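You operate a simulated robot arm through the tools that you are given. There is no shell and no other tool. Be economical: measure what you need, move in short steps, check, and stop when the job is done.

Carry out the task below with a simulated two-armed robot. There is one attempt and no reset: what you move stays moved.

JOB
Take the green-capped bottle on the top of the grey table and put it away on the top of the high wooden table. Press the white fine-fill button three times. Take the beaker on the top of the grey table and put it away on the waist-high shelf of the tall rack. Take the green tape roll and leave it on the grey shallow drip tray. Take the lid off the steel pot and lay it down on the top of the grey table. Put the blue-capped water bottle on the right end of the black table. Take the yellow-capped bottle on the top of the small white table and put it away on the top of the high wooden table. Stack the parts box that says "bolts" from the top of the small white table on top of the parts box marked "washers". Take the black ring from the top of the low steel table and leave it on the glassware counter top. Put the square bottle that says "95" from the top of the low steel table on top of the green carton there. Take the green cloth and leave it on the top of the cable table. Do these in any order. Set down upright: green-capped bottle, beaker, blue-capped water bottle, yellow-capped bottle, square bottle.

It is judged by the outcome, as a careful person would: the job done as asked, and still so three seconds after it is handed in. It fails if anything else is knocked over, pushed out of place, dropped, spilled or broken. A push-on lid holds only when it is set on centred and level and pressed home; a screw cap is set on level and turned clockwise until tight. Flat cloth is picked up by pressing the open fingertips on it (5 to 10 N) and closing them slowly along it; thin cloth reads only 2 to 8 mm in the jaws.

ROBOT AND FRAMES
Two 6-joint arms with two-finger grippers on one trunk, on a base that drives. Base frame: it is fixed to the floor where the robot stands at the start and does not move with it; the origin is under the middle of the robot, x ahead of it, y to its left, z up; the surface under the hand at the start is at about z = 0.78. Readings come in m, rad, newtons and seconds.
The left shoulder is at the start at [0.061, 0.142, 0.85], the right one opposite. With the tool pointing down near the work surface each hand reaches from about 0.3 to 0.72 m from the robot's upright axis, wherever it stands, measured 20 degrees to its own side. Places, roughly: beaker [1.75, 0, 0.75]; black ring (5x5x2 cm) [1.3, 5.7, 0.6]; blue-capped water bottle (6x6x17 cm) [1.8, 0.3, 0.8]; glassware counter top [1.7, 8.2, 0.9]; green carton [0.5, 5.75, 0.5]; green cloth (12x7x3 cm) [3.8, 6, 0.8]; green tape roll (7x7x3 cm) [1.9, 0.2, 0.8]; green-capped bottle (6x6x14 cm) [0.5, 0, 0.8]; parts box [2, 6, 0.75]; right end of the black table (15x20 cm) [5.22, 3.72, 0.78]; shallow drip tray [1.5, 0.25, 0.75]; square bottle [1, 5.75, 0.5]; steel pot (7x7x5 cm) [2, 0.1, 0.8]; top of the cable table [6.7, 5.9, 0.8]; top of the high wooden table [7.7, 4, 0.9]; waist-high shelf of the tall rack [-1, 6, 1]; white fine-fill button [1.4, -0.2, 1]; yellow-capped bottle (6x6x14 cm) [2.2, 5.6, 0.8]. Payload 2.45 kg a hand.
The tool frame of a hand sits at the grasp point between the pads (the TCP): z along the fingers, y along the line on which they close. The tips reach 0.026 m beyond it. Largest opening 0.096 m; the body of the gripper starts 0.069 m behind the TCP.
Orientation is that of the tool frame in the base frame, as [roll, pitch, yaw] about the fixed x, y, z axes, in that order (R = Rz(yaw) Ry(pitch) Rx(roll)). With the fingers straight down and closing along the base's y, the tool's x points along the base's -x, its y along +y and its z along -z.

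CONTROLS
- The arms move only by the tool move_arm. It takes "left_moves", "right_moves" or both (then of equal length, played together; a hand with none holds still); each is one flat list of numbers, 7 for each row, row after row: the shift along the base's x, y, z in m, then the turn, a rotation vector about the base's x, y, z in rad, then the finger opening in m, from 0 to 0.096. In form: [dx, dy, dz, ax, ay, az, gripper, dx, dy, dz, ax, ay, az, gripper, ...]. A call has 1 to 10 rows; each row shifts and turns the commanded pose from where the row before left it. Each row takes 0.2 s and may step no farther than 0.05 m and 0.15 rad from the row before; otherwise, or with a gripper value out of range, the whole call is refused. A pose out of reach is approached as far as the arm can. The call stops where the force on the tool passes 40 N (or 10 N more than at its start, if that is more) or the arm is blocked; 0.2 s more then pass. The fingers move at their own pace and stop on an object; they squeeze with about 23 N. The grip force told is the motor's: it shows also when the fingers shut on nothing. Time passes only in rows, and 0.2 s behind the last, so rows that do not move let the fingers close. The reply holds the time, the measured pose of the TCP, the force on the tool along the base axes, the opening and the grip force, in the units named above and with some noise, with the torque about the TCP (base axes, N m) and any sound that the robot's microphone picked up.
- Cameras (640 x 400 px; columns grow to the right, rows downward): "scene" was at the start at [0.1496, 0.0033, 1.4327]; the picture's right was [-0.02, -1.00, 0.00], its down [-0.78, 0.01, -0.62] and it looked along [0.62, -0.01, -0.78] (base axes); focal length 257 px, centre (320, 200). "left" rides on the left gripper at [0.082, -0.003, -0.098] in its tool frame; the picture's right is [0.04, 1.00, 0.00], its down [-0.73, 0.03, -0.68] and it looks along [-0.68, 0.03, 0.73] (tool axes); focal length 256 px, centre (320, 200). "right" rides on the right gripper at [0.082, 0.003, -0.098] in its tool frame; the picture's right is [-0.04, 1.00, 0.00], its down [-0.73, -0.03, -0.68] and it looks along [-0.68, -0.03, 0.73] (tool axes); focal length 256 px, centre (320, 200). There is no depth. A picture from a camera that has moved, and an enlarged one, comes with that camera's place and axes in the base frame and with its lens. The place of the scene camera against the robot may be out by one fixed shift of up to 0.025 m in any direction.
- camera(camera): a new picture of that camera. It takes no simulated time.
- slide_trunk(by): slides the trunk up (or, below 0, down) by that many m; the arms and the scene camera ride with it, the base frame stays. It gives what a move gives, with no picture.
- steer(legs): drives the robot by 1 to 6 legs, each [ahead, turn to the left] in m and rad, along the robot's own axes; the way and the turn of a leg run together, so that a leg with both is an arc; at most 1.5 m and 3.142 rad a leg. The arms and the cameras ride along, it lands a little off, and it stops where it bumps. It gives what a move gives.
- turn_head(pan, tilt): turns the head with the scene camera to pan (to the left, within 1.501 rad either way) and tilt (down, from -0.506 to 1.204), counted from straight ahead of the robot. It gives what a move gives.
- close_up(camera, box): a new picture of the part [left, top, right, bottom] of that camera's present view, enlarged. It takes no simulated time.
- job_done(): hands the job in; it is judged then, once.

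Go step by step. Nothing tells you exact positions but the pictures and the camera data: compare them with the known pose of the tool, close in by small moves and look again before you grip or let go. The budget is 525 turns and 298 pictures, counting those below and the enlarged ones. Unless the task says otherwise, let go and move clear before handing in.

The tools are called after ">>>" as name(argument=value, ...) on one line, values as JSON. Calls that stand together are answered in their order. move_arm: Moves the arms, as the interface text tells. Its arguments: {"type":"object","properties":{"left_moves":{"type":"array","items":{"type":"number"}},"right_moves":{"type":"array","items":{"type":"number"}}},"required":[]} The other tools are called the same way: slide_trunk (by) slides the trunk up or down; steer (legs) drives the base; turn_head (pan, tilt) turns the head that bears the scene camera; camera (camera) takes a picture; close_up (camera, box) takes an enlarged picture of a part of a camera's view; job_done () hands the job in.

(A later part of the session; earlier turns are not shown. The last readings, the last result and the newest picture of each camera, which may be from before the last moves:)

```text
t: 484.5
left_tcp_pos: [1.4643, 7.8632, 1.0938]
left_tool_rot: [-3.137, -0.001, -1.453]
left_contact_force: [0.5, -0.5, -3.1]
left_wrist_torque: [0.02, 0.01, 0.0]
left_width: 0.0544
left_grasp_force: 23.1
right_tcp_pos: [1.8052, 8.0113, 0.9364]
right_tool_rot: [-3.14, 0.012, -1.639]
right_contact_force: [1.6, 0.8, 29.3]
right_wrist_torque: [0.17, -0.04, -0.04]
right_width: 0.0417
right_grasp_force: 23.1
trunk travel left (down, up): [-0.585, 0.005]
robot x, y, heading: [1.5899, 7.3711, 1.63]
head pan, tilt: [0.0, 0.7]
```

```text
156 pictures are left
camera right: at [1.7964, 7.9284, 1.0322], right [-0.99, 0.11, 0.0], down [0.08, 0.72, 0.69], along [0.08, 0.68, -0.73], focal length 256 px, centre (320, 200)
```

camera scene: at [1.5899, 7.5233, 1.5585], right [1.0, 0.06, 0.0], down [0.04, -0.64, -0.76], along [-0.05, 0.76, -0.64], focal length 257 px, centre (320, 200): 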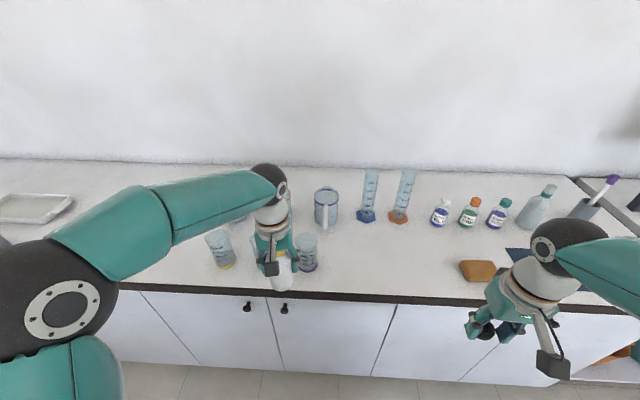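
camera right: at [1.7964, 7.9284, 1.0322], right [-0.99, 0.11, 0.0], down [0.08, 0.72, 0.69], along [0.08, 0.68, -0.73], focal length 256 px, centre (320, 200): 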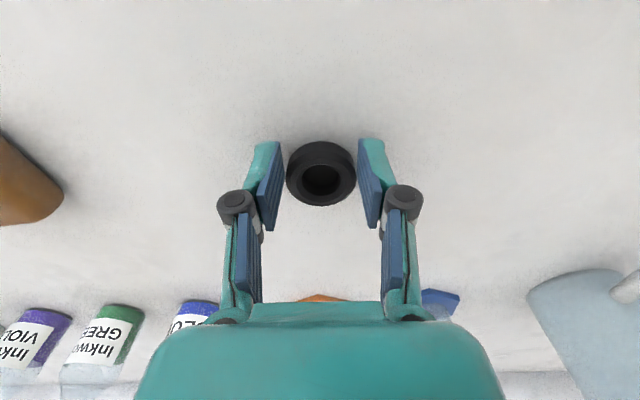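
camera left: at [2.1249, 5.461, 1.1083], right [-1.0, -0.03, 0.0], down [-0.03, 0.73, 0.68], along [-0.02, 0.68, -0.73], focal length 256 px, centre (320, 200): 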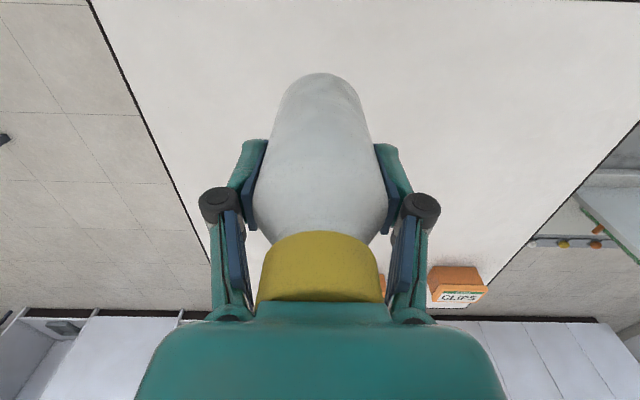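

Ring is on the counter. Release and rise, pull back.

>>> move_arm(right_moves=[0, 0, 0.003, 0, 0, 0, 0.03, 0, 0, 0, 0, 0, 0, 0.07, 0, 0, 0, 0, 0, 0, 0.07, 0, 0, 0.04, 0, 0, 0, 0.07, 0, 0, 0.045, 0, 0, 0, 0.07, 0, -0.02, 0.045, 0, 0, 0, 0.07, 0, -0.045, 0, 0, 0, 0, 0.07, 0, -0.045, 0, 0, 0, 0, 0.07, 0, -0.045, 0, 0, 0, 0, 0.07, 0, -0.045, 0, 0, 0, 0, 0.07])

>>> camera(camera="right")

```text
t: 486.7
left_tcp_pos: [1.4657, 7.8643, 1.0923]
left_tool_rot: [-3.14, -0.002, -1.453]
left_contact_force: [0.1, 0.3, -2.9]
left_wrist_torque: [0.0, -0.01, 0.0]
left_width: 0.0541
left_grasp_force: 22.6
right_tcp_pos: [1.8053, 7.8082, 1.0642]
right_tool_rot: [-3.141, 0.002, -1.639]
right_contact_force: [0.2, -0.5, -0.7]
right_wrist_torque: [0.01, 0.01, 0.03]
right_width: 0.0701
right_grasp_force: 0.0
trunk travel left (down, up): [-0.585, 0.005]
robot x, y, heading: [1.5874, 7.3745, 1.634]
head pan, tilt: [0.0, 0.7]
```

```text
155 pictures are left
camera right: at [1.7975, 7.727, 1.1619], right [-0.99, 0.11, 0.0], down [0.08, 0.73, 0.68], along [0.07, 0.68, -0.73], focal length 256 px, centre (320, 200)
```

right: 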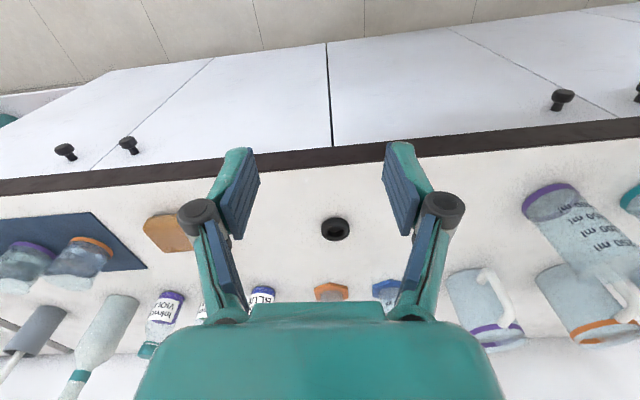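

Ring placed. Back up and go east to find the green cloth.

>>> steer(legs=[[-0.4, 0], [0, -0.78]])

>>> steer(legs=[[0, -0.83], [0.9, 0]])

>>> turn_head(pan=-0.3, tilt=0.5)

>>> camera(camera="scene")

```text
t: 491.5
left_tcp_pos: [1.8645, 7.408, 1.0916]
left_tool_rot: [-3.14, -0.002, -2.219]
left_contact_force: [0.2, -0.8, -2.5]
left_wrist_torque: [0.03, 0.01, -0.03]
left_width: 0.0544
left_grasp_force: 22.8
right_tcp_pos: [2.0723, 7.1321, 1.0629]
right_tool_rot: [-3.14, 0.001, -2.404]
right_contact_force: [0.1, -1.0, -0.8]
right_wrist_torque: [0.0, 0.03, -0.03]
right_width: 0.0698
right_grasp_force: 0.1
trunk travel left (down, up): [-0.585, 0.005]
robot x, y, heading: [1.5856, 6.9882, 0.869]
head pan, tilt: [0.0, 0.7]
```

```text
t: 498.7
left_tcp_pos: [2.9719, 7.0857, 1.0927]
left_tool_rot: [-3.14, -0.004, -3.058]
left_contact_force: [-0.5, -0.3, -3.2]
left_wrist_torque: [0.02, -0.01, -0.02]
left_width: 0.0539
left_grasp_force: 23.0
right_tcp_pos: [2.9046, 6.7506, 1.0652]
right_tool_rot: [-3.141, 0.0, 3.038]
right_contact_force: [0.9, 0.1, 0.4]
right_wrist_torque: [0.02, -0.04, -0.01]
right_width: 0.0701
right_grasp_force: 0.2
trunk travel left (down, up): [-0.585, 0.005]
robot x, y, heading: [2.4727, 7.0219, 0.03]
head pan, tilt: [0.0, 0.7]
```

```text
t: 499.5
left_tcp_pos: [2.9704, 7.088, 1.0924]
left_tool_rot: [-3.139, -0.001, -3.057]
left_contact_force: [0.4, 0.3, -2.6]
left_wrist_torque: [0.01, 0.0, 0.0]
left_width: 0.0543
left_grasp_force: 23.3
right_tcp_pos: [2.9038, 6.7498, 1.0647]
right_tool_rot: [-3.14, 0.002, 3.039]
right_contact_force: [0.1, 0.1, -0.3]
right_wrist_torque: [-0.04, 0.01, 0.0]
right_width: 0.0701
right_grasp_force: 0.1
trunk travel left (down, up): [-0.585, 0.005]
robot x, y, heading: [2.4731, 7.017, 0.033]
head pan, tilt: [-0.3, 0.499]
```

```text
154 pictures are left
camera scene: at [2.6352, 7.0006, 1.5761], right [-0.27, -0.96, 0.0], down [-0.46, 0.13, -0.88], along [0.85, -0.23, -0.48], focal length 257 px, centre (320, 200)
```

scene: 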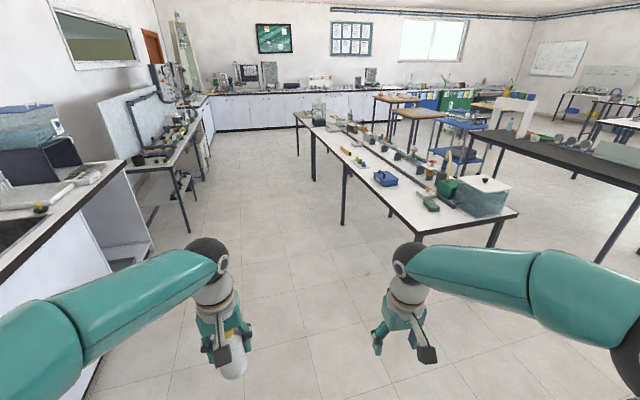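

>>> close_up(camera="scene", box=[340, 130, 530, 240])

```text
3.37 times, centred on (435, 185) of scene
camera zoom: at [2.6352, 7.0006, 1.5761], right [-0.27, -0.96, 0.0], down [-0.46, 0.13, -0.88], along [0.85, -0.23, -0.48], focal length 867 px, centre (-67, 250)
```

zoom: 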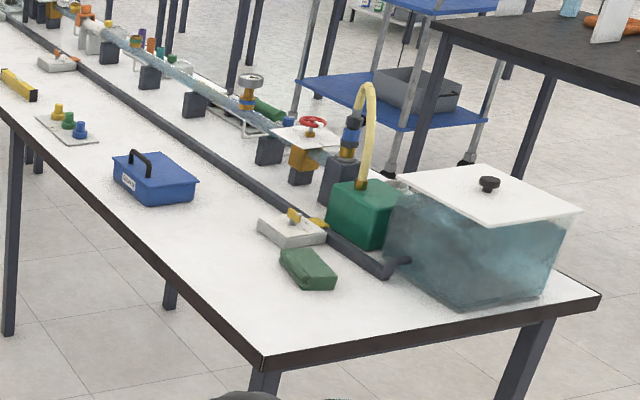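

The green cloth lies near (3.785, 5.98), long side along x, at the west end of the bench. I'll approach from the west so the fingers naturally close along y.

>>> steer(legs=[[0, -0.85], [1.0, 0]])

>>> steer(legs=[[0, 0.82]])

>>> turn_head(pan=-0.1, tilt=0.7)

>>> camera(camera="scene")

```text
t: 507.3
left_tcp_pos: [3.5357, 5.9568, 1.0919]
left_tool_rot: [-3.138, -0.003, 2.373]
left_contact_force: [-0.4, 0.5, -2.4]
left_wrist_torque: [0.0, 0.0, -0.01]
left_width: 0.0546
left_grasp_force: 22.9
right_tcp_pos: [3.2365, 5.7848, 1.0653]
right_tool_rot: [-3.14, -0.001, 2.188]
right_contact_force: [0.2, -0.4, 0.6]
right_wrist_torque: [0.01, -0.01, 0.01]
right_width: 0.0702
right_grasp_force: 0.0
trunk travel left (down, up): [-0.585, 0.005]
robot x, y, heading: [3.1526, 6.2841, -0.819]
head pan, tilt: [-0.3, 0.499]
```

```text
t: 510.2
left_tcp_pos: [3.6506, 6.3526, 1.0927]
left_tool_rot: [-3.14, -0.003, -3.066]
left_contact_force: [0.4, -1.2, -3.9]
left_wrist_torque: [0.03, 0.02, 0.0]
left_width: 0.0545
left_grasp_force: 22.7
right_tcp_pos: [3.5789, 6.015, 1.0659]
right_tool_rot: [-3.141, -0.002, 3.032]
right_contact_force: [0.4, 0.7, -0.3]
right_wrist_torque: [0.0, -0.02, -0.01]
right_width: 0.0701
right_grasp_force: 0.0
trunk travel left (down, up): [-0.585, 0.005]
robot x, y, heading: [3.148, 6.2456, 0.015]
head pan, tilt: [-0.3, 0.499]
```

```text
t: 510.9
left_tcp_pos: [3.6477, 6.3506, 1.0938]
left_tool_rot: [-3.14, -0.003, -3.068]
left_contact_force: [-0.1, -0.9, -1.7]
left_wrist_torque: [0.04, -0.06, -0.02]
left_width: 0.0543
left_grasp_force: 23.1
right_tcp_pos: [3.5797, 6.0144, 1.0661]
right_tool_rot: [-3.139, 0.002, 3.032]
right_contact_force: [-0.1, -0.5, 0.3]
right_wrist_torque: [0.01, 0.03, 0.0]
right_width: 0.0699
right_grasp_force: 0.1
trunk travel left (down, up): [-0.585, 0.005]
robot x, y, heading: [3.1487, 6.2461, 0.015]
head pan, tilt: [-0.099, 0.7]
```

```text
152 pictures are left
camera scene: at [3.3103, 6.2414, 1.5585], right [-0.08, -1.0, 0.0], down [-0.64, 0.05, -0.76], along [0.76, -0.06, -0.64], focal length 257 px, centre (320, 200)
```

scene: 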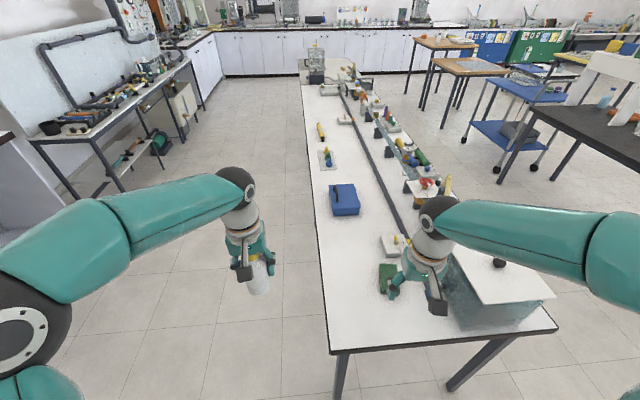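

>>> camera(camera="right")

```text
151 pictures are left
camera right: at [3.4989, 6.0256, 1.1634], right [0.15, 0.99, 0.0], down [0.73, -0.11, 0.68], along [0.67, -0.1, -0.73], focal length 256 px, centre (320, 200)
```

right: 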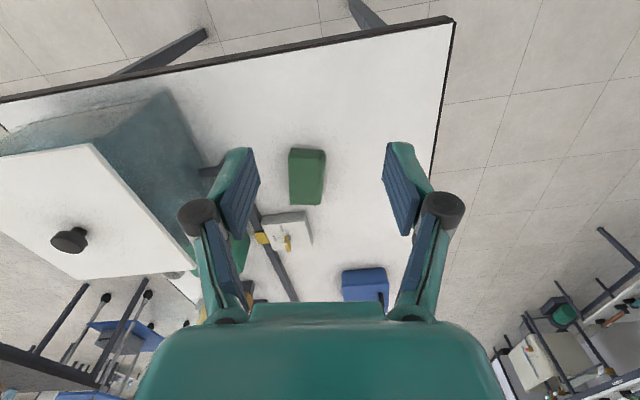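

The tank beside the cloth would be close to my forearm from here; I'll shift the base north-east a bit and face south-east so the arm stays clear of it.

>>> steer(legs=[[0, 0.9], [0.25, 0]])

>>> steer(legs=[[0, -0.7]])

>>> steer(legs=[[0, -0.62]])

>>> camera(camera="scene")

>>> camera(camera="right")

```text
t: 515.4
left_tcp_pos: [3.5202, 6.9146, 1.0925]
left_tool_rot: [-3.136, -0.002, -2.147]
left_contact_force: [0.0, 1.1, -3.3]
left_wrist_torque: [-0.08, -0.06, -0.01]
left_width: 0.0543
left_grasp_force: 23.0
right_tcp_pos: [3.7468, 6.6535, 1.0657]
right_tool_rot: [-3.137, 0.0, -2.334]
right_contact_force: [0.0, 0.6, -0.5]
right_wrist_torque: [-0.05, -0.03, 0.03]
right_width: 0.07
right_grasp_force: 0.1
trunk travel left (down, up): [-0.585, 0.005]
robot x, y, heading: [3.3279, 6.4385, 0.929]
head pan, tilt: [-0.099, 0.7]
```

```text
t: 517.9
left_tcp_pos: [3.7862, 6.6793, 1.0939]
left_tool_rot: [-3.139, -0.003, -2.838]
left_contact_force: [0.7, 0.1, -2.0]
left_wrist_torque: [-0.03, -0.01, -0.02]
left_width: 0.0543
left_grasp_force: 22.9
right_tcp_pos: [3.7923, 6.3354, 1.0662]
right_tool_rot: [-3.139, -0.001, -3.025]
right_contact_force: [1.2, -0.2, 0.2]
right_wrist_torque: [0.01, 0.0, 0.0]
right_width: 0.0698
right_grasp_force: 0.0
trunk travel left (down, up): [-0.585, 0.005]
robot x, y, heading: [3.324, 6.4697, 0.239]
head pan, tilt: [-0.099, 0.7]
```

```text
t: 520.2
left_tcp_pos: [3.8196, 6.3733, 1.0944]
left_tool_rot: [-3.141, -0.002, 2.826]
left_contact_force: [1.2, 0.2, -2.1]
left_wrist_torque: [-0.01, -0.02, -0.01]
left_width: 0.0542
left_grasp_force: 22.4
right_tcp_pos: [3.6264, 6.0882, 1.0664]
right_tool_rot: [-3.138, -0.001, 2.638]
right_contact_force: [0.1, -0.3, -0.3]
right_wrist_torque: [0.02, -0.01, -0.04]
right_width: 0.07
right_grasp_force: 0.0
trunk travel left (down, up): [-0.585, 0.005]
robot x, y, heading: [3.3298, 6.489, -0.38]
head pan, tilt: [-0.099, 0.7]
```

```text
150 pictures are left
camera scene: at [3.4756, 6.436, 1.5585], right [-0.46, -0.89, 0.0], down [-0.57, 0.3, -0.76], along [0.68, -0.35, -0.64], focal length 257 px, centre (320, 200)
```

scene: 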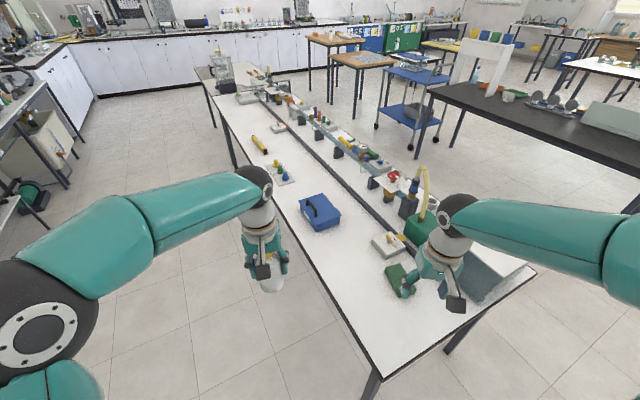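

```text
149 pictures are left
camera right: at [3.5571, 6.1304, 1.1642], right [0.52, 0.86, 0.0], down [0.63, -0.38, 0.68], along [0.58, -0.35, -0.73], focal length 256 px, centre (320, 200)
```

right: 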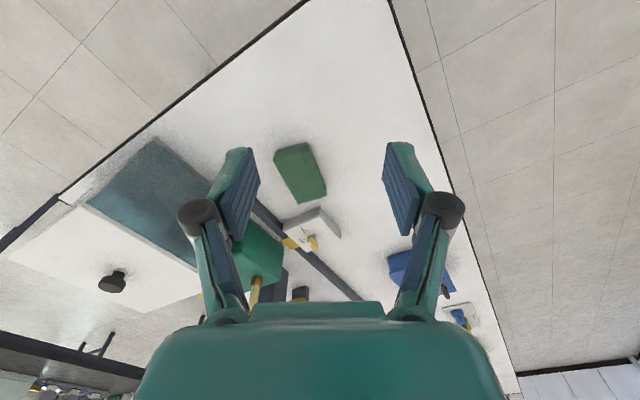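

Cloth centre (3.77, 5.96), long axis turned about -0.2 rad. Lower trunk and move over it.

>>> slide_trunk(by=-0.08)

>>> move_arm(right_moves=[0.029, -0.026, 0, 0, 0, 0.058, 0.094, 0.029, -0.026, 0, 0, 0, 0.058, 0.094, 0.029, -0.026, 0, 0, 0, 0.058, 0.094, 0.029, -0.026, -0.02, 0, 0, 0.058, 0.094, 0.028, -0.024, -0.03, 0, 0, 0.058, 0.094])

>>> camera(camera="right")

>>> camera(camera="scene")

```text
t: 521.4
left_tcp_pos: [3.8198, 6.3749, 1.0158]
left_tool_rot: [-3.14, -0.003, 2.826]
left_contact_force: [-0.2, -0.5, -2.5]
left_wrist_torque: [-0.03, 0.02, 0.02]
left_width: 0.0546
left_grasp_force: 22.7
right_tcp_pos: [3.6263, 6.0892, 0.9869]
right_tool_rot: [-3.141, 0.0, 2.64]
right_contact_force: [-0.6, 0.5, 0.6]
right_wrist_torque: [-0.04, 0.01, -0.01]
right_width: 0.07
right_grasp_force: 0.0
trunk travel left (down, up): [-0.505, 0.085]
robot x, y, heading: [3.3344, 6.493, -0.379]
head pan, tilt: [-0.099, 0.7]
```

```text
t: 522.5
left_tcp_pos: [3.8226, 6.3738, 1.0148]
left_tool_rot: [-3.141, -0.005, 2.826]
left_contact_force: [0.0, -1.0, -3.3]
left_wrist_torque: [0.01, 0.01, -0.01]
left_width: 0.0541
left_grasp_force: 23.1
right_tcp_pos: [3.7725, 5.9602, 0.939]
right_tool_rot: [-3.141, -0.001, 2.93]
right_contact_force: [-0.2, -0.3, -0.1]
right_wrist_torque: [0.03, 0.02, 0.0]
right_width: 0.094
right_grasp_force: 0.1
trunk travel left (down, up): [-0.505, 0.085]
robot x, y, heading: [3.3325, 6.4931, -0.374]
head pan, tilt: [-0.099, 0.7]
```

```text
148 pictures are left
camera right: at [3.6946, 5.9794, 1.0355], right [0.25, 0.97, 0.0], down [0.71, -0.18, 0.68], along [0.66, -0.17, -0.73], focal length 256 px, centre (320, 200)
```

right: 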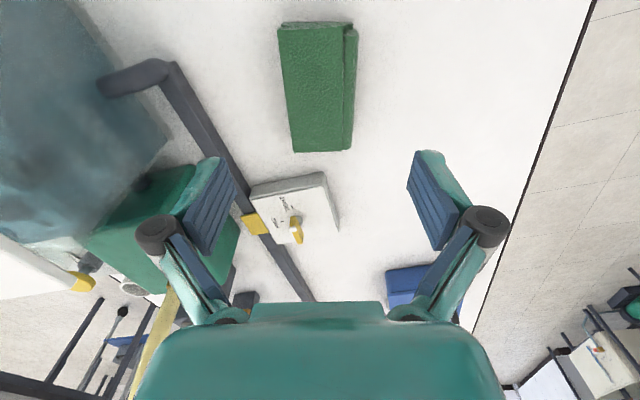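

```text
147 pictures are left
camera scene: at [3.478, 6.4349, 1.4782], right [-0.46, -0.89, 0.0], down [-0.57, 0.3, -0.76], along [0.68, -0.35, -0.65], focal length 257 px, centre (320, 200)
```

scene: 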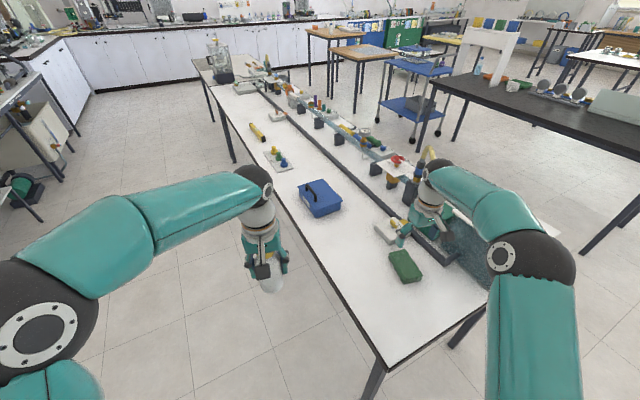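

>>> move_arm(right_moves=[0, -0.002, -0.045, 0, 0, 0, 0.094, 0, 0, -0.045, 0, 0, 0, 0.094, 0, 0, -0.025, 0, 0, 0, 0.094])

>>> camera(camera="right")

```text
t: 523.4
left_tcp_pos: [3.8206, 6.3738, 1.0151]
left_tool_rot: [3.141, -0.004, 2.825]
left_contact_force: [0.1, 0.1, -3.0]
left_wrist_torque: [0.01, 0.03, 0.0]
left_width: 0.0544
left_grasp_force: 22.9
right_tcp_pos: [3.7737, 5.9557, 0.8215]
right_tool_rot: [-3.139, -0.001, 2.928]
right_contact_force: [0.2, 0.2, 0.2]
right_wrist_torque: [0.04, 0.01, -0.02]
right_width: 0.0937
right_grasp_force: 0.0
trunk travel left (down, up): [-0.505, 0.085]
robot x, y, heading: [3.3316, 6.4862, -0.379]
head pan, tilt: [-0.099, 0.7]
```

```text
146 pictures are left
camera right: at [3.695, 5.976, 0.9183], right [0.25, 0.97, 0.0], down [0.71, -0.18, 0.68], along [0.66, -0.17, -0.73], focal length 256 px, centre (320, 200)
```

right: 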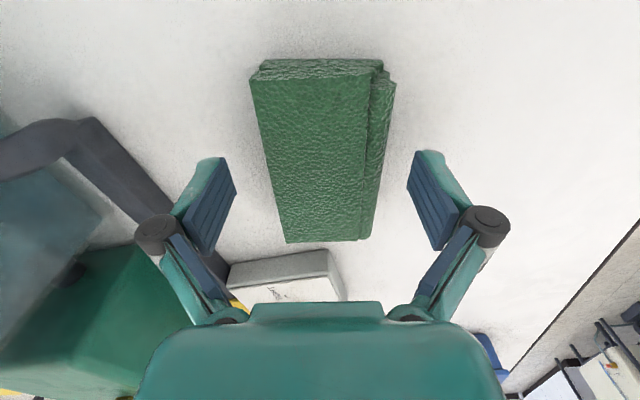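

Straddling the cloth; lower a little more and close slowly.

>>> move_arm(right_moves=[0, 0, -0.006, 0, 0, 0, 0.094, 0, 0, -0.005, 0, 0, 0, 0.094, 0, 0, -0.003, 0, 0, 0, 0.08, 0, 0, 0, 0, 0, 0, 0.065, 0, 0, 0, 0, 0, 0, 0.05, 0, 0, 0, 0, 0, 0, 0.035, 0, 0, 0, 0, 0, 0, 0.02, 0, 0, 0, 0, 0, 0, 0.0, 0, 0, 0, 0, 0, 0, 0])

>>> camera(camera="right")

```text
t: 525.4
left_tcp_pos: [3.8214, 6.3736, 1.014]
left_tool_rot: [-3.138, -0.004, 2.827]
left_contact_force: [-0.3, -0.4, -3.2]
left_wrist_torque: [-0.04, 0.01, 0.01]
left_width: 0.0544
left_grasp_force: 23.6
right_tcp_pos: [3.7707, 5.9585, 0.8098]
right_tool_rot: [-3.138, 0.001, 2.928]
right_contact_force: [-0.7, -0.4, 0.7]
right_wrist_torque: [-0.01, -0.02, 0.0]
right_width: 0.0598
right_grasp_force: 23.3
trunk travel left (down, up): [-0.505, 0.085]
robot x, y, heading: [3.3299, 6.4923, -0.381]
head pan, tilt: [-0.099, 0.7]
```

```text
145 pictures are left
camera right: at [3.6929, 5.9782, 0.9058], right [0.25, 0.97, 0.0], down [0.71, -0.18, 0.68], along [0.66, -0.17, -0.73], focal length 256 px, centre (320, 200)
```

right: 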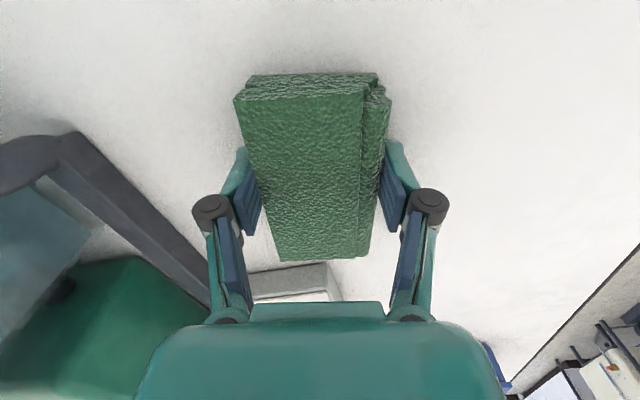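

Cloth gripped. Lift, raise the trunk and head for the cable table along the north side.

>>> move_arm(right_moves=[0, 0, 0.03, 0, 0, 0, 0, 0, 0, 0.045, 0, 0, 0, 0, 0, 0, 0.045, 0, 0, 0, 0, -0.02, 0.02, 0.04, 0, 0, 0, 0, -0.03, 0.03, 0.02, 0, 0, 0, 0, -0.03, 0.03, 0, 0, 0, 0, 0, -0.03, 0.03, 0, 0, 0, 0, 0])

>>> slide_trunk(by=0.08)

>>> camera(camera="right")

>>> steer(legs=[[-0.3, 0], [0, 0.75]])

>>> turn_head(pan=-0.35, tilt=0.4)

>>> camera(camera="scene")

```text
t: 527.0
left_tcp_pos: [3.8192, 6.3742, 1.0158]
left_tool_rot: [-3.141, -0.003, 2.826]
left_contact_force: [-0.8, -1.0, -3.0]
left_wrist_torque: [-0.02, -0.02, -0.03]
left_width: 0.0544
left_grasp_force: 23.4
right_tcp_pos: [3.6606, 6.0661, 0.987]
right_tool_rot: [-3.14, 0.003, 2.928]
right_contact_force: [0.2, 0.2, -0.5]
right_wrist_torque: [0.0, 0.0, 0.02]
right_width: 0.0601
right_grasp_force: 23.2
trunk travel left (down, up): [-0.505, 0.085]
robot x, y, heading: [3.333, 6.4947, -0.383]
head pan, tilt: [-0.099, 0.7]
```

```text
t: 528.1
left_tcp_pos: [3.8215, 6.3729, 1.0958]
left_tool_rot: [-3.141, -0.005, 2.826]
left_contact_force: [0.5, 0.9, -2.3]
left_wrist_torque: [0.02, 0.0, 0.0]
left_width: 0.0544
left_grasp_force: 23.0
right_tcp_pos: [3.6622, 6.066, 1.0672]
right_tool_rot: [-3.141, 0.0, 2.929]
right_contact_force: [0.8, -0.2, -1.1]
right_wrist_torque: [0.0, 0.02, 0.0]
right_width: 0.06
right_grasp_force: 22.5
trunk travel left (down, up): [-0.585, 0.005]
robot x, y, heading: [3.3334, 6.4944, -0.386]
head pan, tilt: [-0.099, 0.7]
```

```text
144 pictures are left
camera right: at [3.5843, 6.0855, 1.1638], right [0.25, 0.97, 0.0], down [0.71, -0.18, 0.68], along [0.66, -0.17, -0.73], focal length 256 px, centre (320, 200)
```

right: 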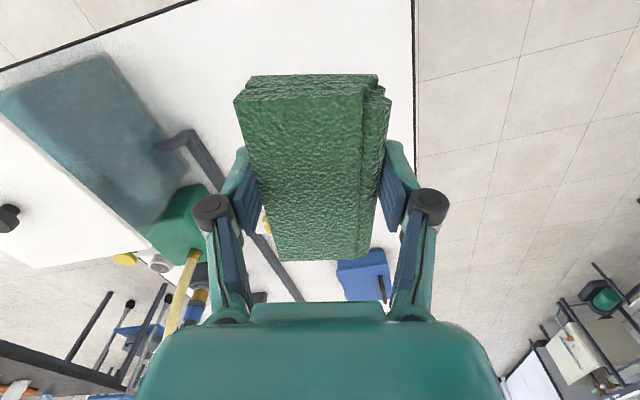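

```text
t: 532.4
left_tcp_pos: [3.4867, 6.8506, 1.0938]
left_tool_rot: [-3.14, -0.003, -2.705]
left_contact_force: [0.1, -0.1, -1.8]
left_wrist_torque: [-0.02, 0.02, -0.02]
left_width: 0.0542
left_grasp_force: 22.8
right_tcp_pos: [3.5811, 6.5197, 1.0667]
right_tool_rot: [-3.14, 0.0, -2.6]
right_contact_force: [0.6, 1.0, 0.2]
right_wrist_torque: [-0.05, -0.02, 0.0]
right_width: 0.0602
right_grasp_force: 22.5
trunk travel left (down, up): [-0.585, 0.005]
robot x, y, heading: [3.059, 6.5755, 0.378]
head pan, tilt: [-0.099, 0.7]
```

```text
t: 533.2
left_tcp_pos: [3.4866, 6.8499, 1.0956]
left_tool_rot: [3.14, -0.004, -2.707]
left_contact_force: [-0.4, -0.1, -2.9]
left_wrist_torque: [0.02, -0.03, 0.01]
left_width: 0.0546
left_grasp_force: 23.2
right_tcp_pos: [3.5818, 6.5161, 1.0666]
right_tool_rot: [3.141, 0.002, -2.601]
right_contact_force: [0.4, -0.3, 0.1]
right_wrist_torque: [0.04, 0.0, 0.01]
right_width: 0.0599
right_grasp_force: 22.6
trunk travel left (down, up): [-0.585, 0.005]
robot x, y, heading: [3.0569, 6.575, 0.381]
head pan, tilt: [-0.351, 0.4]
```

```text
143 pictures are left
camera scene: at [3.223, 6.6008, 1.5852], right [0.03, -1.0, 0.0], down [-0.39, -0.01, -0.92], along [0.92, 0.03, -0.39], focal length 257 px, centre (320, 200)
```

scene: 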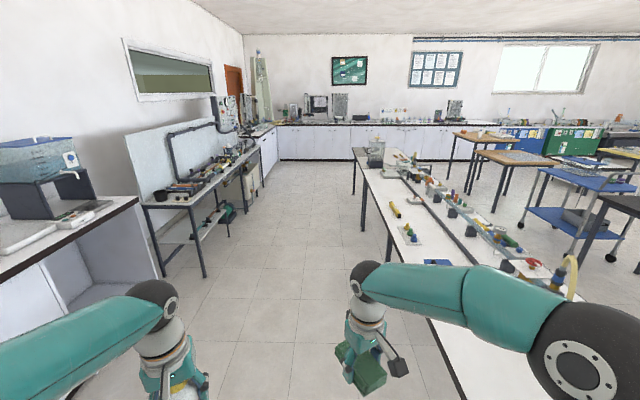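

The cable table is beyond the far end of this bench. Drive east along y≈6.7.

>>> steer(legs=[[0, -0.33], [1.4, 0], [1.4, 0]])

>>> turn_head(pan=-0.4, tilt=0.5)

>>> camera(camera="scene")

```text
t: 548.3
left_tcp_pos: [6.384, 6.7861, 1.095]
left_tool_rot: [-3.141, -0.003, -3.056]
left_contact_force: [0.4, -0.6, -1.4]
left_wrist_torque: [0.01, -0.01, -0.01]
left_width: 0.0542
left_grasp_force: 23.2
right_tcp_pos: [6.3595, 6.4407, 1.067]
right_tool_rot: [-3.14, 0.0, -2.952]
right_contact_force: [-0.5, 0.0, -0.9]
right_wrist_torque: [-0.04, 0.01, 0.0]
right_width: 0.06
right_grasp_force: 22.8
trunk travel left (down, up): [-0.585, 0.005]
robot x, y, heading: [5.8924, 6.6707, 0.025]
head pan, tilt: [-0.351, 0.4]
```

```text
t: 549.0
left_tcp_pos: [6.3843, 6.7878, 1.0961]
left_tool_rot: [-3.14, -0.004, -3.056]
left_contact_force: [0.1, -0.2, -3.4]
left_wrist_torque: [-0.01, -0.03, -0.01]
left_width: 0.0543
left_grasp_force: 23.1
right_tcp_pos: [6.3594, 6.4411, 1.0667]
right_tool_rot: [-3.14, 0.0, -2.952]
right_contact_force: [0.3, 0.1, 0.0]
right_wrist_torque: [0.01, -0.02, -0.02]
right_width: 0.06
right_grasp_force: 23.4
trunk travel left (down, up): [-0.585, 0.005]
robot x, y, heading: [5.8873, 6.6703, 0.028]
head pan, tilt: [-0.4, 0.499]
```

```text
142 pictures are left
camera scene: at [6.0476, 6.6449, 1.5762], right [-0.36, -0.93, 0.0], down [-0.45, 0.17, -0.88], along [0.82, -0.32, -0.48], focal length 257 px, centre (320, 200)
```

scene: 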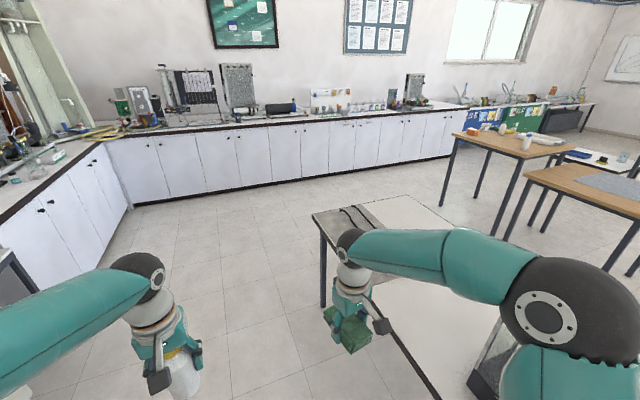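

>>> steer(legs=[[0.6, 0], [0, -0.78]])

>>> steer(legs=[[0, -0.78]])

>>> turn_head(pan=0, tilt=0.7)

>>> camera(camera="scene")

```text
t: 554.7
left_tcp_pos: [6.9132, 6.4111, 1.0957]
left_tool_rot: [-3.139, -0.004, 2.434]
left_contact_force: [-0.1, 0.2, -2.9]
left_wrist_torque: [0.04, 0.0, -0.02]
left_width: 0.0544
left_grasp_force: 22.7
right_tcp_pos: [6.6496, 6.1862, 1.0659]
right_tool_rot: [-3.14, 0.001, 2.538]
right_contact_force: [-0.3, -0.1, -0.2]
right_wrist_torque: [0.0, 0.01, 0.03]
right_width: 0.0598
right_grasp_force: 22.9
trunk travel left (down, up): [-0.585, 0.005]
robot x, y, heading: [6.5108, 6.7085, -0.765]
head pan, tilt: [-0.4, 0.499]
```

```text
t: 557.4
left_tcp_pos: [6.5822, 6.2091, 1.096]
left_tool_rot: [-3.14, -0.003, 1.644]
left_contact_force: [-0.3, -0.5, -2.6]
left_wrist_torque: [-0.05, 0.02, -0.01]
left_width: 0.0546
left_grasp_force: 23.4
right_tcp_pos: [6.2367, 6.2389, 1.0678]
right_tool_rot: [-3.14, -0.001, 1.746]
right_contact_force: [0.3, 0.1, -0.3]
right_wrist_torque: [0.02, -0.01, 0.02]
right_width: 0.0598
right_grasp_force: 23.1
trunk travel left (down, up): [-0.585, 0.005]
robot x, y, heading: [6.5439, 6.7098, -1.539]
head pan, tilt: [-0.4, 0.499]
```

```text
t: 558.2
left_tcp_pos: [6.5854, 6.2109, 1.0968]
left_tool_rot: [-3.138, -0.004, 1.644]
left_contact_force: [0.1, 0.4, -2.7]
left_wrist_torque: [-0.01, 0.06, -0.01]
left_width: 0.0541
left_grasp_force: 23.1
right_tcp_pos: [6.2384, 6.2391, 1.0685]
right_tool_rot: [-3.138, -0.001, 1.749]
right_contact_force: [0.6, 0.3, -0.7]
right_wrist_torque: [0.02, 0.02, 0.05]
right_width: 0.0601
right_grasp_force: 23.4
trunk travel left (down, up): [-0.585, 0.005]
robot x, y, heading: [6.5453, 6.7103, -1.546]
head pan, tilt: [0.0, 0.7]
```

```text
141 pictures are left
camera scene: at [6.5637, 6.5678, 1.5585], right [-1.0, -0.03, 0.0], down [-0.02, 0.64, -0.76], along [0.02, -0.76, -0.64], focal length 257 px, centre (320, 200)
```

scene: 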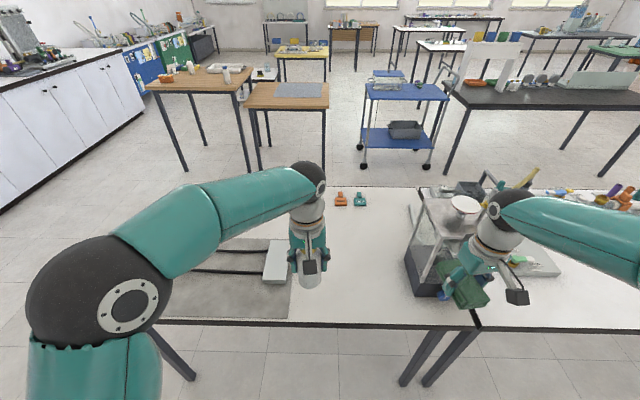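

White free space at about (6.47, 6.0). First move the hands sideways, then drive closer.

>>> move_arm(left_moves=[0.04, 0, 0, 0, 0, 0, 0.04, 0.04, 0, 0, 0, 0, 0, 0.04, 0.04, 0, 0, 0, 0, 0, 0.04, 0.02, 0, 0, 0, 0, 0, 0.04, 0, 0, 0, 0, 0, 0, 0.04], right_moves=[0.045, 0, 0, 0, 0, 0, 0, 0.045, 0, 0, 0, 0, 0, 0, 0.045, 0, 0, 0, 0, 0, 0, 0.045, 0, 0, 0, 0, 0, 0, 0.04, 0, 0, 0, 0, 0, 0])

>>> steer(legs=[[0.13, 0]])

>>> camera(camera="right")

>>> camera(camera="scene")

```text
t: 559.4
left_tcp_pos: [6.7232, 6.2104, 1.0964]
left_tool_rot: [-3.138, -0.003, 1.644]
left_contact_force: [-0.1, 0.1, -4.3]
left_wrist_torque: [0.0, 0.01, 0.0]
left_width: 0.0544
left_grasp_force: 22.6
right_tcp_pos: [6.4586, 6.2393, 1.0692]
right_tool_rot: [-3.138, 0.0, 1.747]
right_contact_force: [1.6, 0.2, 0.5]
right_wrist_torque: [0.0, 0.03, 0.02]
right_width: 0.0598
right_grasp_force: 23.2
trunk travel left (down, up): [-0.585, 0.005]
robot x, y, heading: [6.5466, 6.7087, -1.538]
head pan, tilt: [0.0, 0.7]
```

```text
t: 560.7
left_tcp_pos: [6.7271, 6.0781, 1.095]
left_tool_rot: [-3.139, -0.004, 1.643]
left_contact_force: [0.2, -0.1, -2.7]
left_wrist_torque: [0.07, -0.02, 0.01]
left_width: 0.0543
left_grasp_force: 22.8
right_tcp_pos: [6.4611, 6.1093, 1.0676]
right_tool_rot: [-3.137, -0.001, 1.749]
right_contact_force: [0.0, -1.1, -0.2]
right_wrist_torque: [0.07, 0.0, -0.04]
right_width: 0.0601
right_grasp_force: 22.8
trunk travel left (down, up): [-0.585, 0.005]
robot x, y, heading: [6.5488, 6.5763, -1.543]
head pan, tilt: [0.0, 0.7]
```

```text
140 pictures are left
camera right: at [6.4515, 6.1891, 1.1666], right [0.99, 0.14, 0.0], down [0.1, -0.73, 0.68], along [0.09, -0.67, -0.73], focal length 256 px, centre (320, 200)
```

right: 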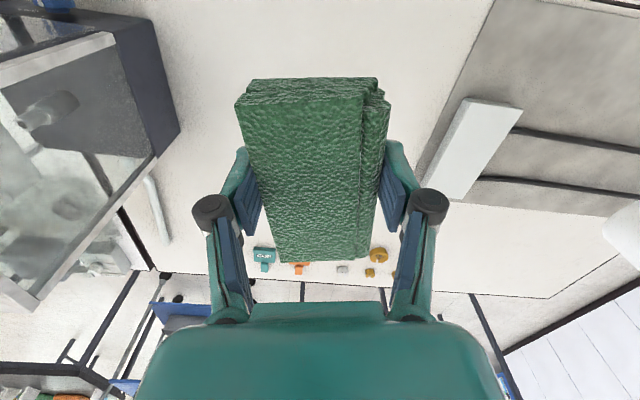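

```text
139 pictures are left
camera scene: at [6.5659, 6.4357, 1.5582], right [-1.0, -0.03, 0.0], down [-0.02, 0.65, -0.76], along [0.02, -0.76, -0.65], focal length 257 px, centre (320, 200)
```

scene: 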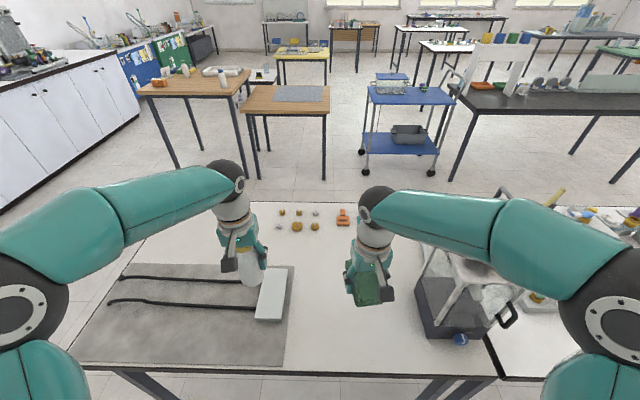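

>>> move_arm(right_moves=[0, -0.03, -0.03, 0, 0, 0, 0, 0, -0.03, -0.04, 0, 0, 0, 0, 0, -0.03, -0.04, 0, 0, 0, 0, 0, 0, -0.045, 0, 0, 0, 0, 0, 0, -0.045, 0, 0, 0, 0, 0, 0, -0.03, 0, 0, 0, 0])

>>> camera(camera="right")

```text
t: 562.1
left_tcp_pos: [6.7274, 6.0814, 1.0962]
left_tool_rot: [-3.14, -0.003, 1.645]
left_contact_force: [-0.4, 1.0, -2.5]
left_wrist_torque: [-0.01, -0.01, 0.01]
left_width: 0.0543
left_grasp_force: 22.9
right_tcp_pos: [6.4598, 6.0225, 0.8415]
right_tool_rot: [-3.14, 0.001, 1.749]
right_contact_force: [0.4, 0.5, -0.4]
right_wrist_torque: [-0.01, -0.04, 0.01]
right_width: 0.0601
right_grasp_force: 22.7
trunk travel left (down, up): [-0.585, 0.005]
robot x, y, heading: [6.5496, 6.5773, -1.537]
head pan, tilt: [0.0, 0.7]
```

```text
138 pictures are left
camera right: at [6.4491, 6.1025, 0.9386], right [0.99, 0.14, 0.0], down [0.1, -0.73, 0.68], along [0.09, -0.67, -0.73], focal length 256 px, centre (320, 200)
```

right: 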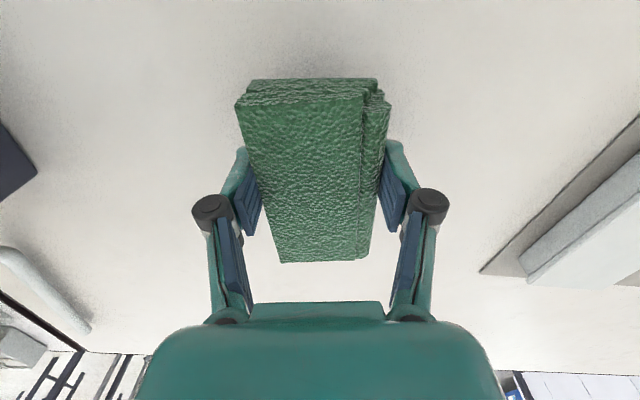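

>>> move_arm(right_moves=[0, 0, -0.015, 0, 0, 0, 0, 0, 0, -0.008, 0, 0, 0, 0, 0, 0, -0.004, 0, 0, 0, 0, 0, 0, -0.003, 0, 0, 0, 0])

>>> move_arm(right_moves=[0, 0, -0.003, 0, 0, 0, 0, 0, 0, -0.003, 0, 0, 0, 0])

```text
t: 563.1
left_tcp_pos: [6.727, 6.0813, 1.0959]
left_tool_rot: [3.141, -0.003, 1.645]
left_contact_force: [-0.8, -0.4, -2.0]
left_wrist_torque: [-0.01, 0.03, 0.02]
left_width: 0.0542
left_grasp_force: 22.9
right_tcp_pos: [6.46, 6.0206, 0.8094]
right_tool_rot: [-3.14, -0.001, 1.748]
right_contact_force: [0.3, 0.7, -0.5]
right_wrist_torque: [0.02, 0.01, 0.0]
right_width: 0.0599
right_grasp_force: 23.5
trunk travel left (down, up): [-0.585, 0.005]
robot x, y, heading: [6.5491, 6.5756, -1.541]
head pan, tilt: [0.0, 0.7]
```

```text
t: 563.7
left_tcp_pos: [6.7272, 6.0825, 1.0989]
left_tool_rot: [-3.14, -0.001, 1.645]
left_contact_force: [0.2, 0.4, -2.9]
left_wrist_torque: [-0.01, -0.01, -0.01]
left_width: 0.0541
left_grasp_force: 22.7
right_tcp_pos: [6.4604, 6.0206, 0.8067]
right_tool_rot: [-3.138, 0.008, 1.747]
right_contact_force: [-1.3, 5.1, 24.7]
right_wrist_torque: [0.25, 0.02, -0.01]
right_width: 0.0601
right_grasp_force: 22.7
trunk travel left (down, up): [-0.585, 0.005]
robot x, y, heading: [6.5471, 6.5833, -1.544]
head pan, tilt: [0.0, 0.7]
```

Contact. Release the cloth and rise.

>>> move_arm(right_moves=[0, 0, 0.003, 0, 0, 0, 0.0, 0, 0, 0, 0, 0, 0, 0.09, 0, 0, 0, 0, 0, 0, 0.09, 0, 0, 0.03, 0, 0, 0, 0.09, 0, 0, 0.045, 0, 0, 0, 0.09, 0, 0, 0.045, 0, 0, 0, 0.09, 0, 0, 0.045, 0, 0, 0, 0.09, 0, 0.03, 0.04, 0, 0, 0, 0.05, 0, 0.03, 0.04, 0, 0, 0, 0.05])

>>> camera(camera="scene")

```text
t: 565.7
left_tcp_pos: [6.7263, 6.0808, 1.0966]
left_tool_rot: [-3.139, -0.001, 1.643]
left_contact_force: [-0.3, -0.3, -3.3]
left_wrist_torque: [-0.01, -0.02, 0.0]
left_width: 0.0545
left_grasp_force: 23.2
right_tcp_pos: [6.4618, 6.081, 1.0543]
right_tool_rot: [-3.14, 0.002, 1.748]
right_contact_force: [-0.2, -0.6, 0.0]
right_wrist_torque: [-0.03, 0.0, 0.03]
right_width: 0.0503
right_grasp_force: 0.1
trunk travel left (down, up): [-0.585, 0.005]
robot x, y, heading: [6.5504, 6.579, -1.54]
head pan, tilt: [0.0, 0.7]
```

```text
137 pictures are left
camera scene: at [6.5657, 6.4397, 1.5586], right [-1.0, -0.03, 0.0], down [-0.02, 0.64, -0.77], along [0.02, -0.76, -0.64], focal length 257 px, centre (320, 200)
```

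scene: 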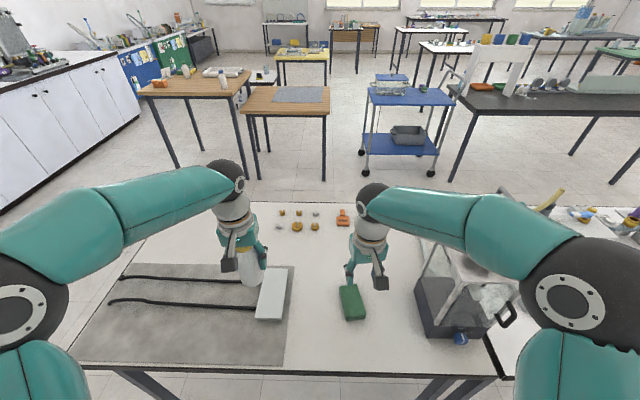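

Cloth lies on the cable table. Now to the high wooden table with the yellow-capped bottle, around the cable table's east end.

>>> steer(legs=[[-0.28, 0], [0, 0.78]])

>>> steer(legs=[[0, 0.78], [1.4, 0]])

>>> steer(legs=[[0, -0.78]])

>>> steer(legs=[[0, -0.78]])

>>> turn_head(pan=-0.2, tilt=0.5)

>>> camera(camera="scene")

```text
t: 570.0
left_tcp_pos: [7.0168, 6.6283, 1.0973]
left_tool_rot: [-3.14, -0.004, 2.42]
left_contact_force: [0.4, -0.8, -3.3]
left_wrist_torque: [0.0, -0.01, -0.01]
left_width: 0.0542
left_grasp_force: 22.7
right_tcp_pos: [6.8291, 6.4425, 1.0523]
right_tool_rot: [-3.14, 0.0, 2.525]
right_contact_force: [0.2, 0.2, -1.2]
right_wrist_torque: [0.01, 0.0, 0.0]
right_width: 0.0501
right_grasp_force: 0.0
trunk travel left (down, up): [-0.585, 0.005]
robot x, y, heading: [6.5122, 6.8295, -0.77]
head pan, tilt: [0.0, 0.7]
```

```text
t: 579.4
left_tcp_pos: [8.4221, 7.055, 1.0966]
left_tool_rot: [-3.139, -0.003, -3.086]
left_contact_force: [0.0, 0.3, -2.7]
left_wrist_torque: [-0.01, 0.01, 0.0]
left_width: 0.0543
left_grasp_force: 22.2
right_tcp_pos: [8.419, 6.7906, 1.0533]
right_tool_rot: [-3.141, 0.0, -2.981]
right_contact_force: [-0.5, -0.8, 0.0]
right_wrist_torque: [-0.03, 0.01, 0.02]
right_width: 0.0502
right_grasp_force: 0.1
trunk travel left (down, up): [-0.585, 0.005]
robot x, y, heading: [7.9219, 6.8522, 0.005]
head pan, tilt: [0.0, 0.7]
```

```text
t: 582.1
left_tcp_pos: [8.4225, 6.6428, 1.0959]
left_tool_rot: [-3.14, -0.004, 2.419]
left_contact_force: [-0.9, 0.3, -2.2]
left_wrist_torque: [0.02, 0.02, 0.03]
left_width: 0.0543
left_grasp_force: 22.8
right_tcp_pos: [8.2341, 6.4577, 1.053]
right_tool_rot: [-3.14, 0.0, 2.521]
right_contact_force: [0.0, 0.5, 0.1]
right_wrist_torque: [0.04, 0.0, -0.01]
right_width: 0.0502
right_grasp_force: 0.1
trunk travel left (down, up): [-0.585, 0.005]
robot x, y, heading: [7.9459, 6.8764, -0.764]
head pan, tilt: [0.0, 0.7]
```

```text
t: 584.9
left_tcp_pos: [8.1099, 6.3725, 1.0979]
left_tool_rot: [-3.14, -0.005, 1.616]
left_contact_force: [0.4, 0.5, -2.4]
left_wrist_torque: [0.0, -0.01, 0.02]
left_width: 0.0543
left_grasp_force: 22.9
right_tcp_pos: [7.8458, 6.3771, 1.055]
right_tool_rot: [-3.141, 0.001, 1.719]
right_contact_force: [-0.2, 0.1, 1.1]
right_wrist_torque: [0.0, 0.04, -0.01]
right_width: 0.05
right_grasp_force: 0.1
trunk travel left (down, up): [-0.585, 0.005]
robot x, y, heading: [7.9835, 6.8751, -1.564]
head pan, tilt: [0.0, 0.7]
```

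```text
t: 585.6
left_tcp_pos: [8.1123, 6.3724, 1.0988]
left_tool_rot: [-3.14, -0.004, 1.617]
left_contact_force: [0.2, -0.3, -2.5]
left_wrist_torque: [0.04, 0.04, 0.02]
left_width: 0.0544
left_grasp_force: 23.1
right_tcp_pos: [7.8471, 6.3784, 1.0549]
right_tool_rot: [-3.138, 0.001, 1.719]
right_contact_force: [0.6, 0.6, 0.3]
right_wrist_torque: [-0.02, 0.03, 0.03]
right_width: 0.0498
right_grasp_force: 0.1
trunk travel left (down, up): [-0.585, 0.005]
robot x, y, heading: [7.9836, 6.8766, -1.565]
head pan, tilt: [-0.201, 0.499]
```

```text
136 pictures are left
camera scene: at [7.9814, 6.7299, 1.5761], right [-0.98, 0.19, 0.0], down [0.09, 0.47, -0.88], along [-0.17, -0.86, -0.48], focal length 257 px, centre (320, 200)
```

scene: 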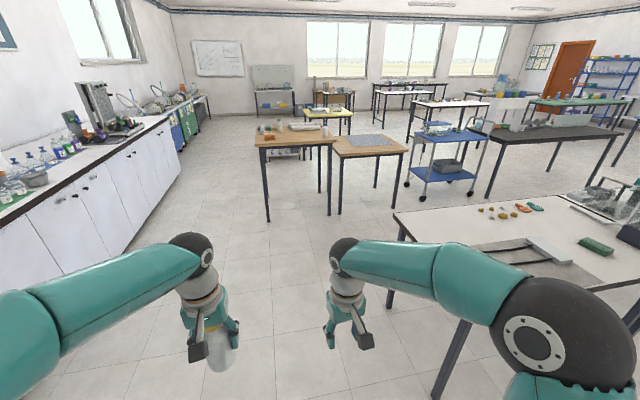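

>>> steer(legs=[[0, -0.22], [1.2, 0], [1.0, 0]])

>>> steer(legs=[[0, 0.2]])

>>> turn_head(pan=0, tilt=0.7)

>>> camera(camera="scene")

```text
t: 597.4
left_tcp_pos: [7.5141, 4.2333, 1.0979]
left_tool_rot: [-3.141, -0.005, 1.38]
left_contact_force: [-0.6, -0.7, -2.1]
left_wrist_torque: [0.03, 0.0, -0.01]
left_width: 0.0539
left_grasp_force: 23.0
right_tcp_pos: [7.2592, 4.301, 1.0543]
right_tool_rot: [-3.137, 0.001, 1.485]
right_contact_force: [-0.8, 0.5, -0.6]
right_wrist_torque: [0.01, -0.03, 0.01]
right_width: 0.05
right_grasp_force: 0.0
trunk travel left (down, up): [-0.585, 0.005]
robot x, y, heading: [7.5141, 4.756, -1.795]
head pan, tilt: [-0.201, 0.499]
```

```text
t: 598.6
left_tcp_pos: [7.6191, 4.2459, 1.0986]
left_tool_rot: [-3.141, -0.004, 1.581]
left_contact_force: [-0.6, 0.1, -2.6]
left_wrist_torque: [0.01, -0.01, 0.0]
left_width: 0.0544
left_grasp_force: 22.8
right_tcp_pos: [7.3558, 4.2604, 1.0551]
right_tool_rot: [-3.14, 0.002, 1.687]
right_contact_force: [0.2, -0.1, 0.4]
right_wrist_torque: [0.0, 0.02, -0.01]
right_width: 0.0501
right_grasp_force: 0.1
trunk travel left (down, up): [-0.585, 0.005]
robot x, y, heading: [7.503, 4.7504, -1.597]
head pan, tilt: [-0.201, 0.499]
```

```text
t: 599.3
left_tcp_pos: [7.6188, 4.2453, 1.0988]
left_tool_rot: [-3.14, -0.004, 1.583]
left_contact_force: [-0.9, 0.1, -2.7]
left_wrist_torque: [0.02, 0.0, -0.02]
left_width: 0.0542
left_grasp_force: 22.6
right_tcp_pos: [7.3544, 4.26, 1.0555]
right_tool_rot: [-3.139, -0.001, 1.687]
right_contact_force: [0.3, 0.0, -0.3]
right_wrist_torque: [0.0, 0.02, 0.01]
right_width: 0.05
right_grasp_force: 0.0
trunk travel left (down, up): [-0.585, 0.005]
robot x, y, heading: [7.504, 4.7496, -1.596]
head pan, tilt: [0.0, 0.7]
```

```text
135 pictures are left
camera scene: at [7.5111, 4.6108, 1.5585], right [-1.0, 0.03, 0.0], down [0.02, 0.64, -0.76], along [-0.02, -0.76, -0.64], focal length 257 px, centre (320, 200)
```

scene: 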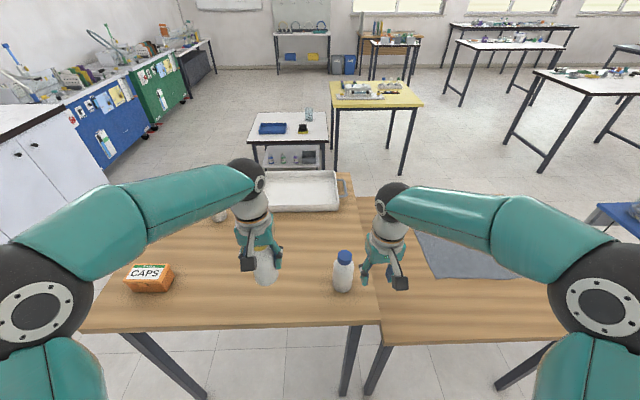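

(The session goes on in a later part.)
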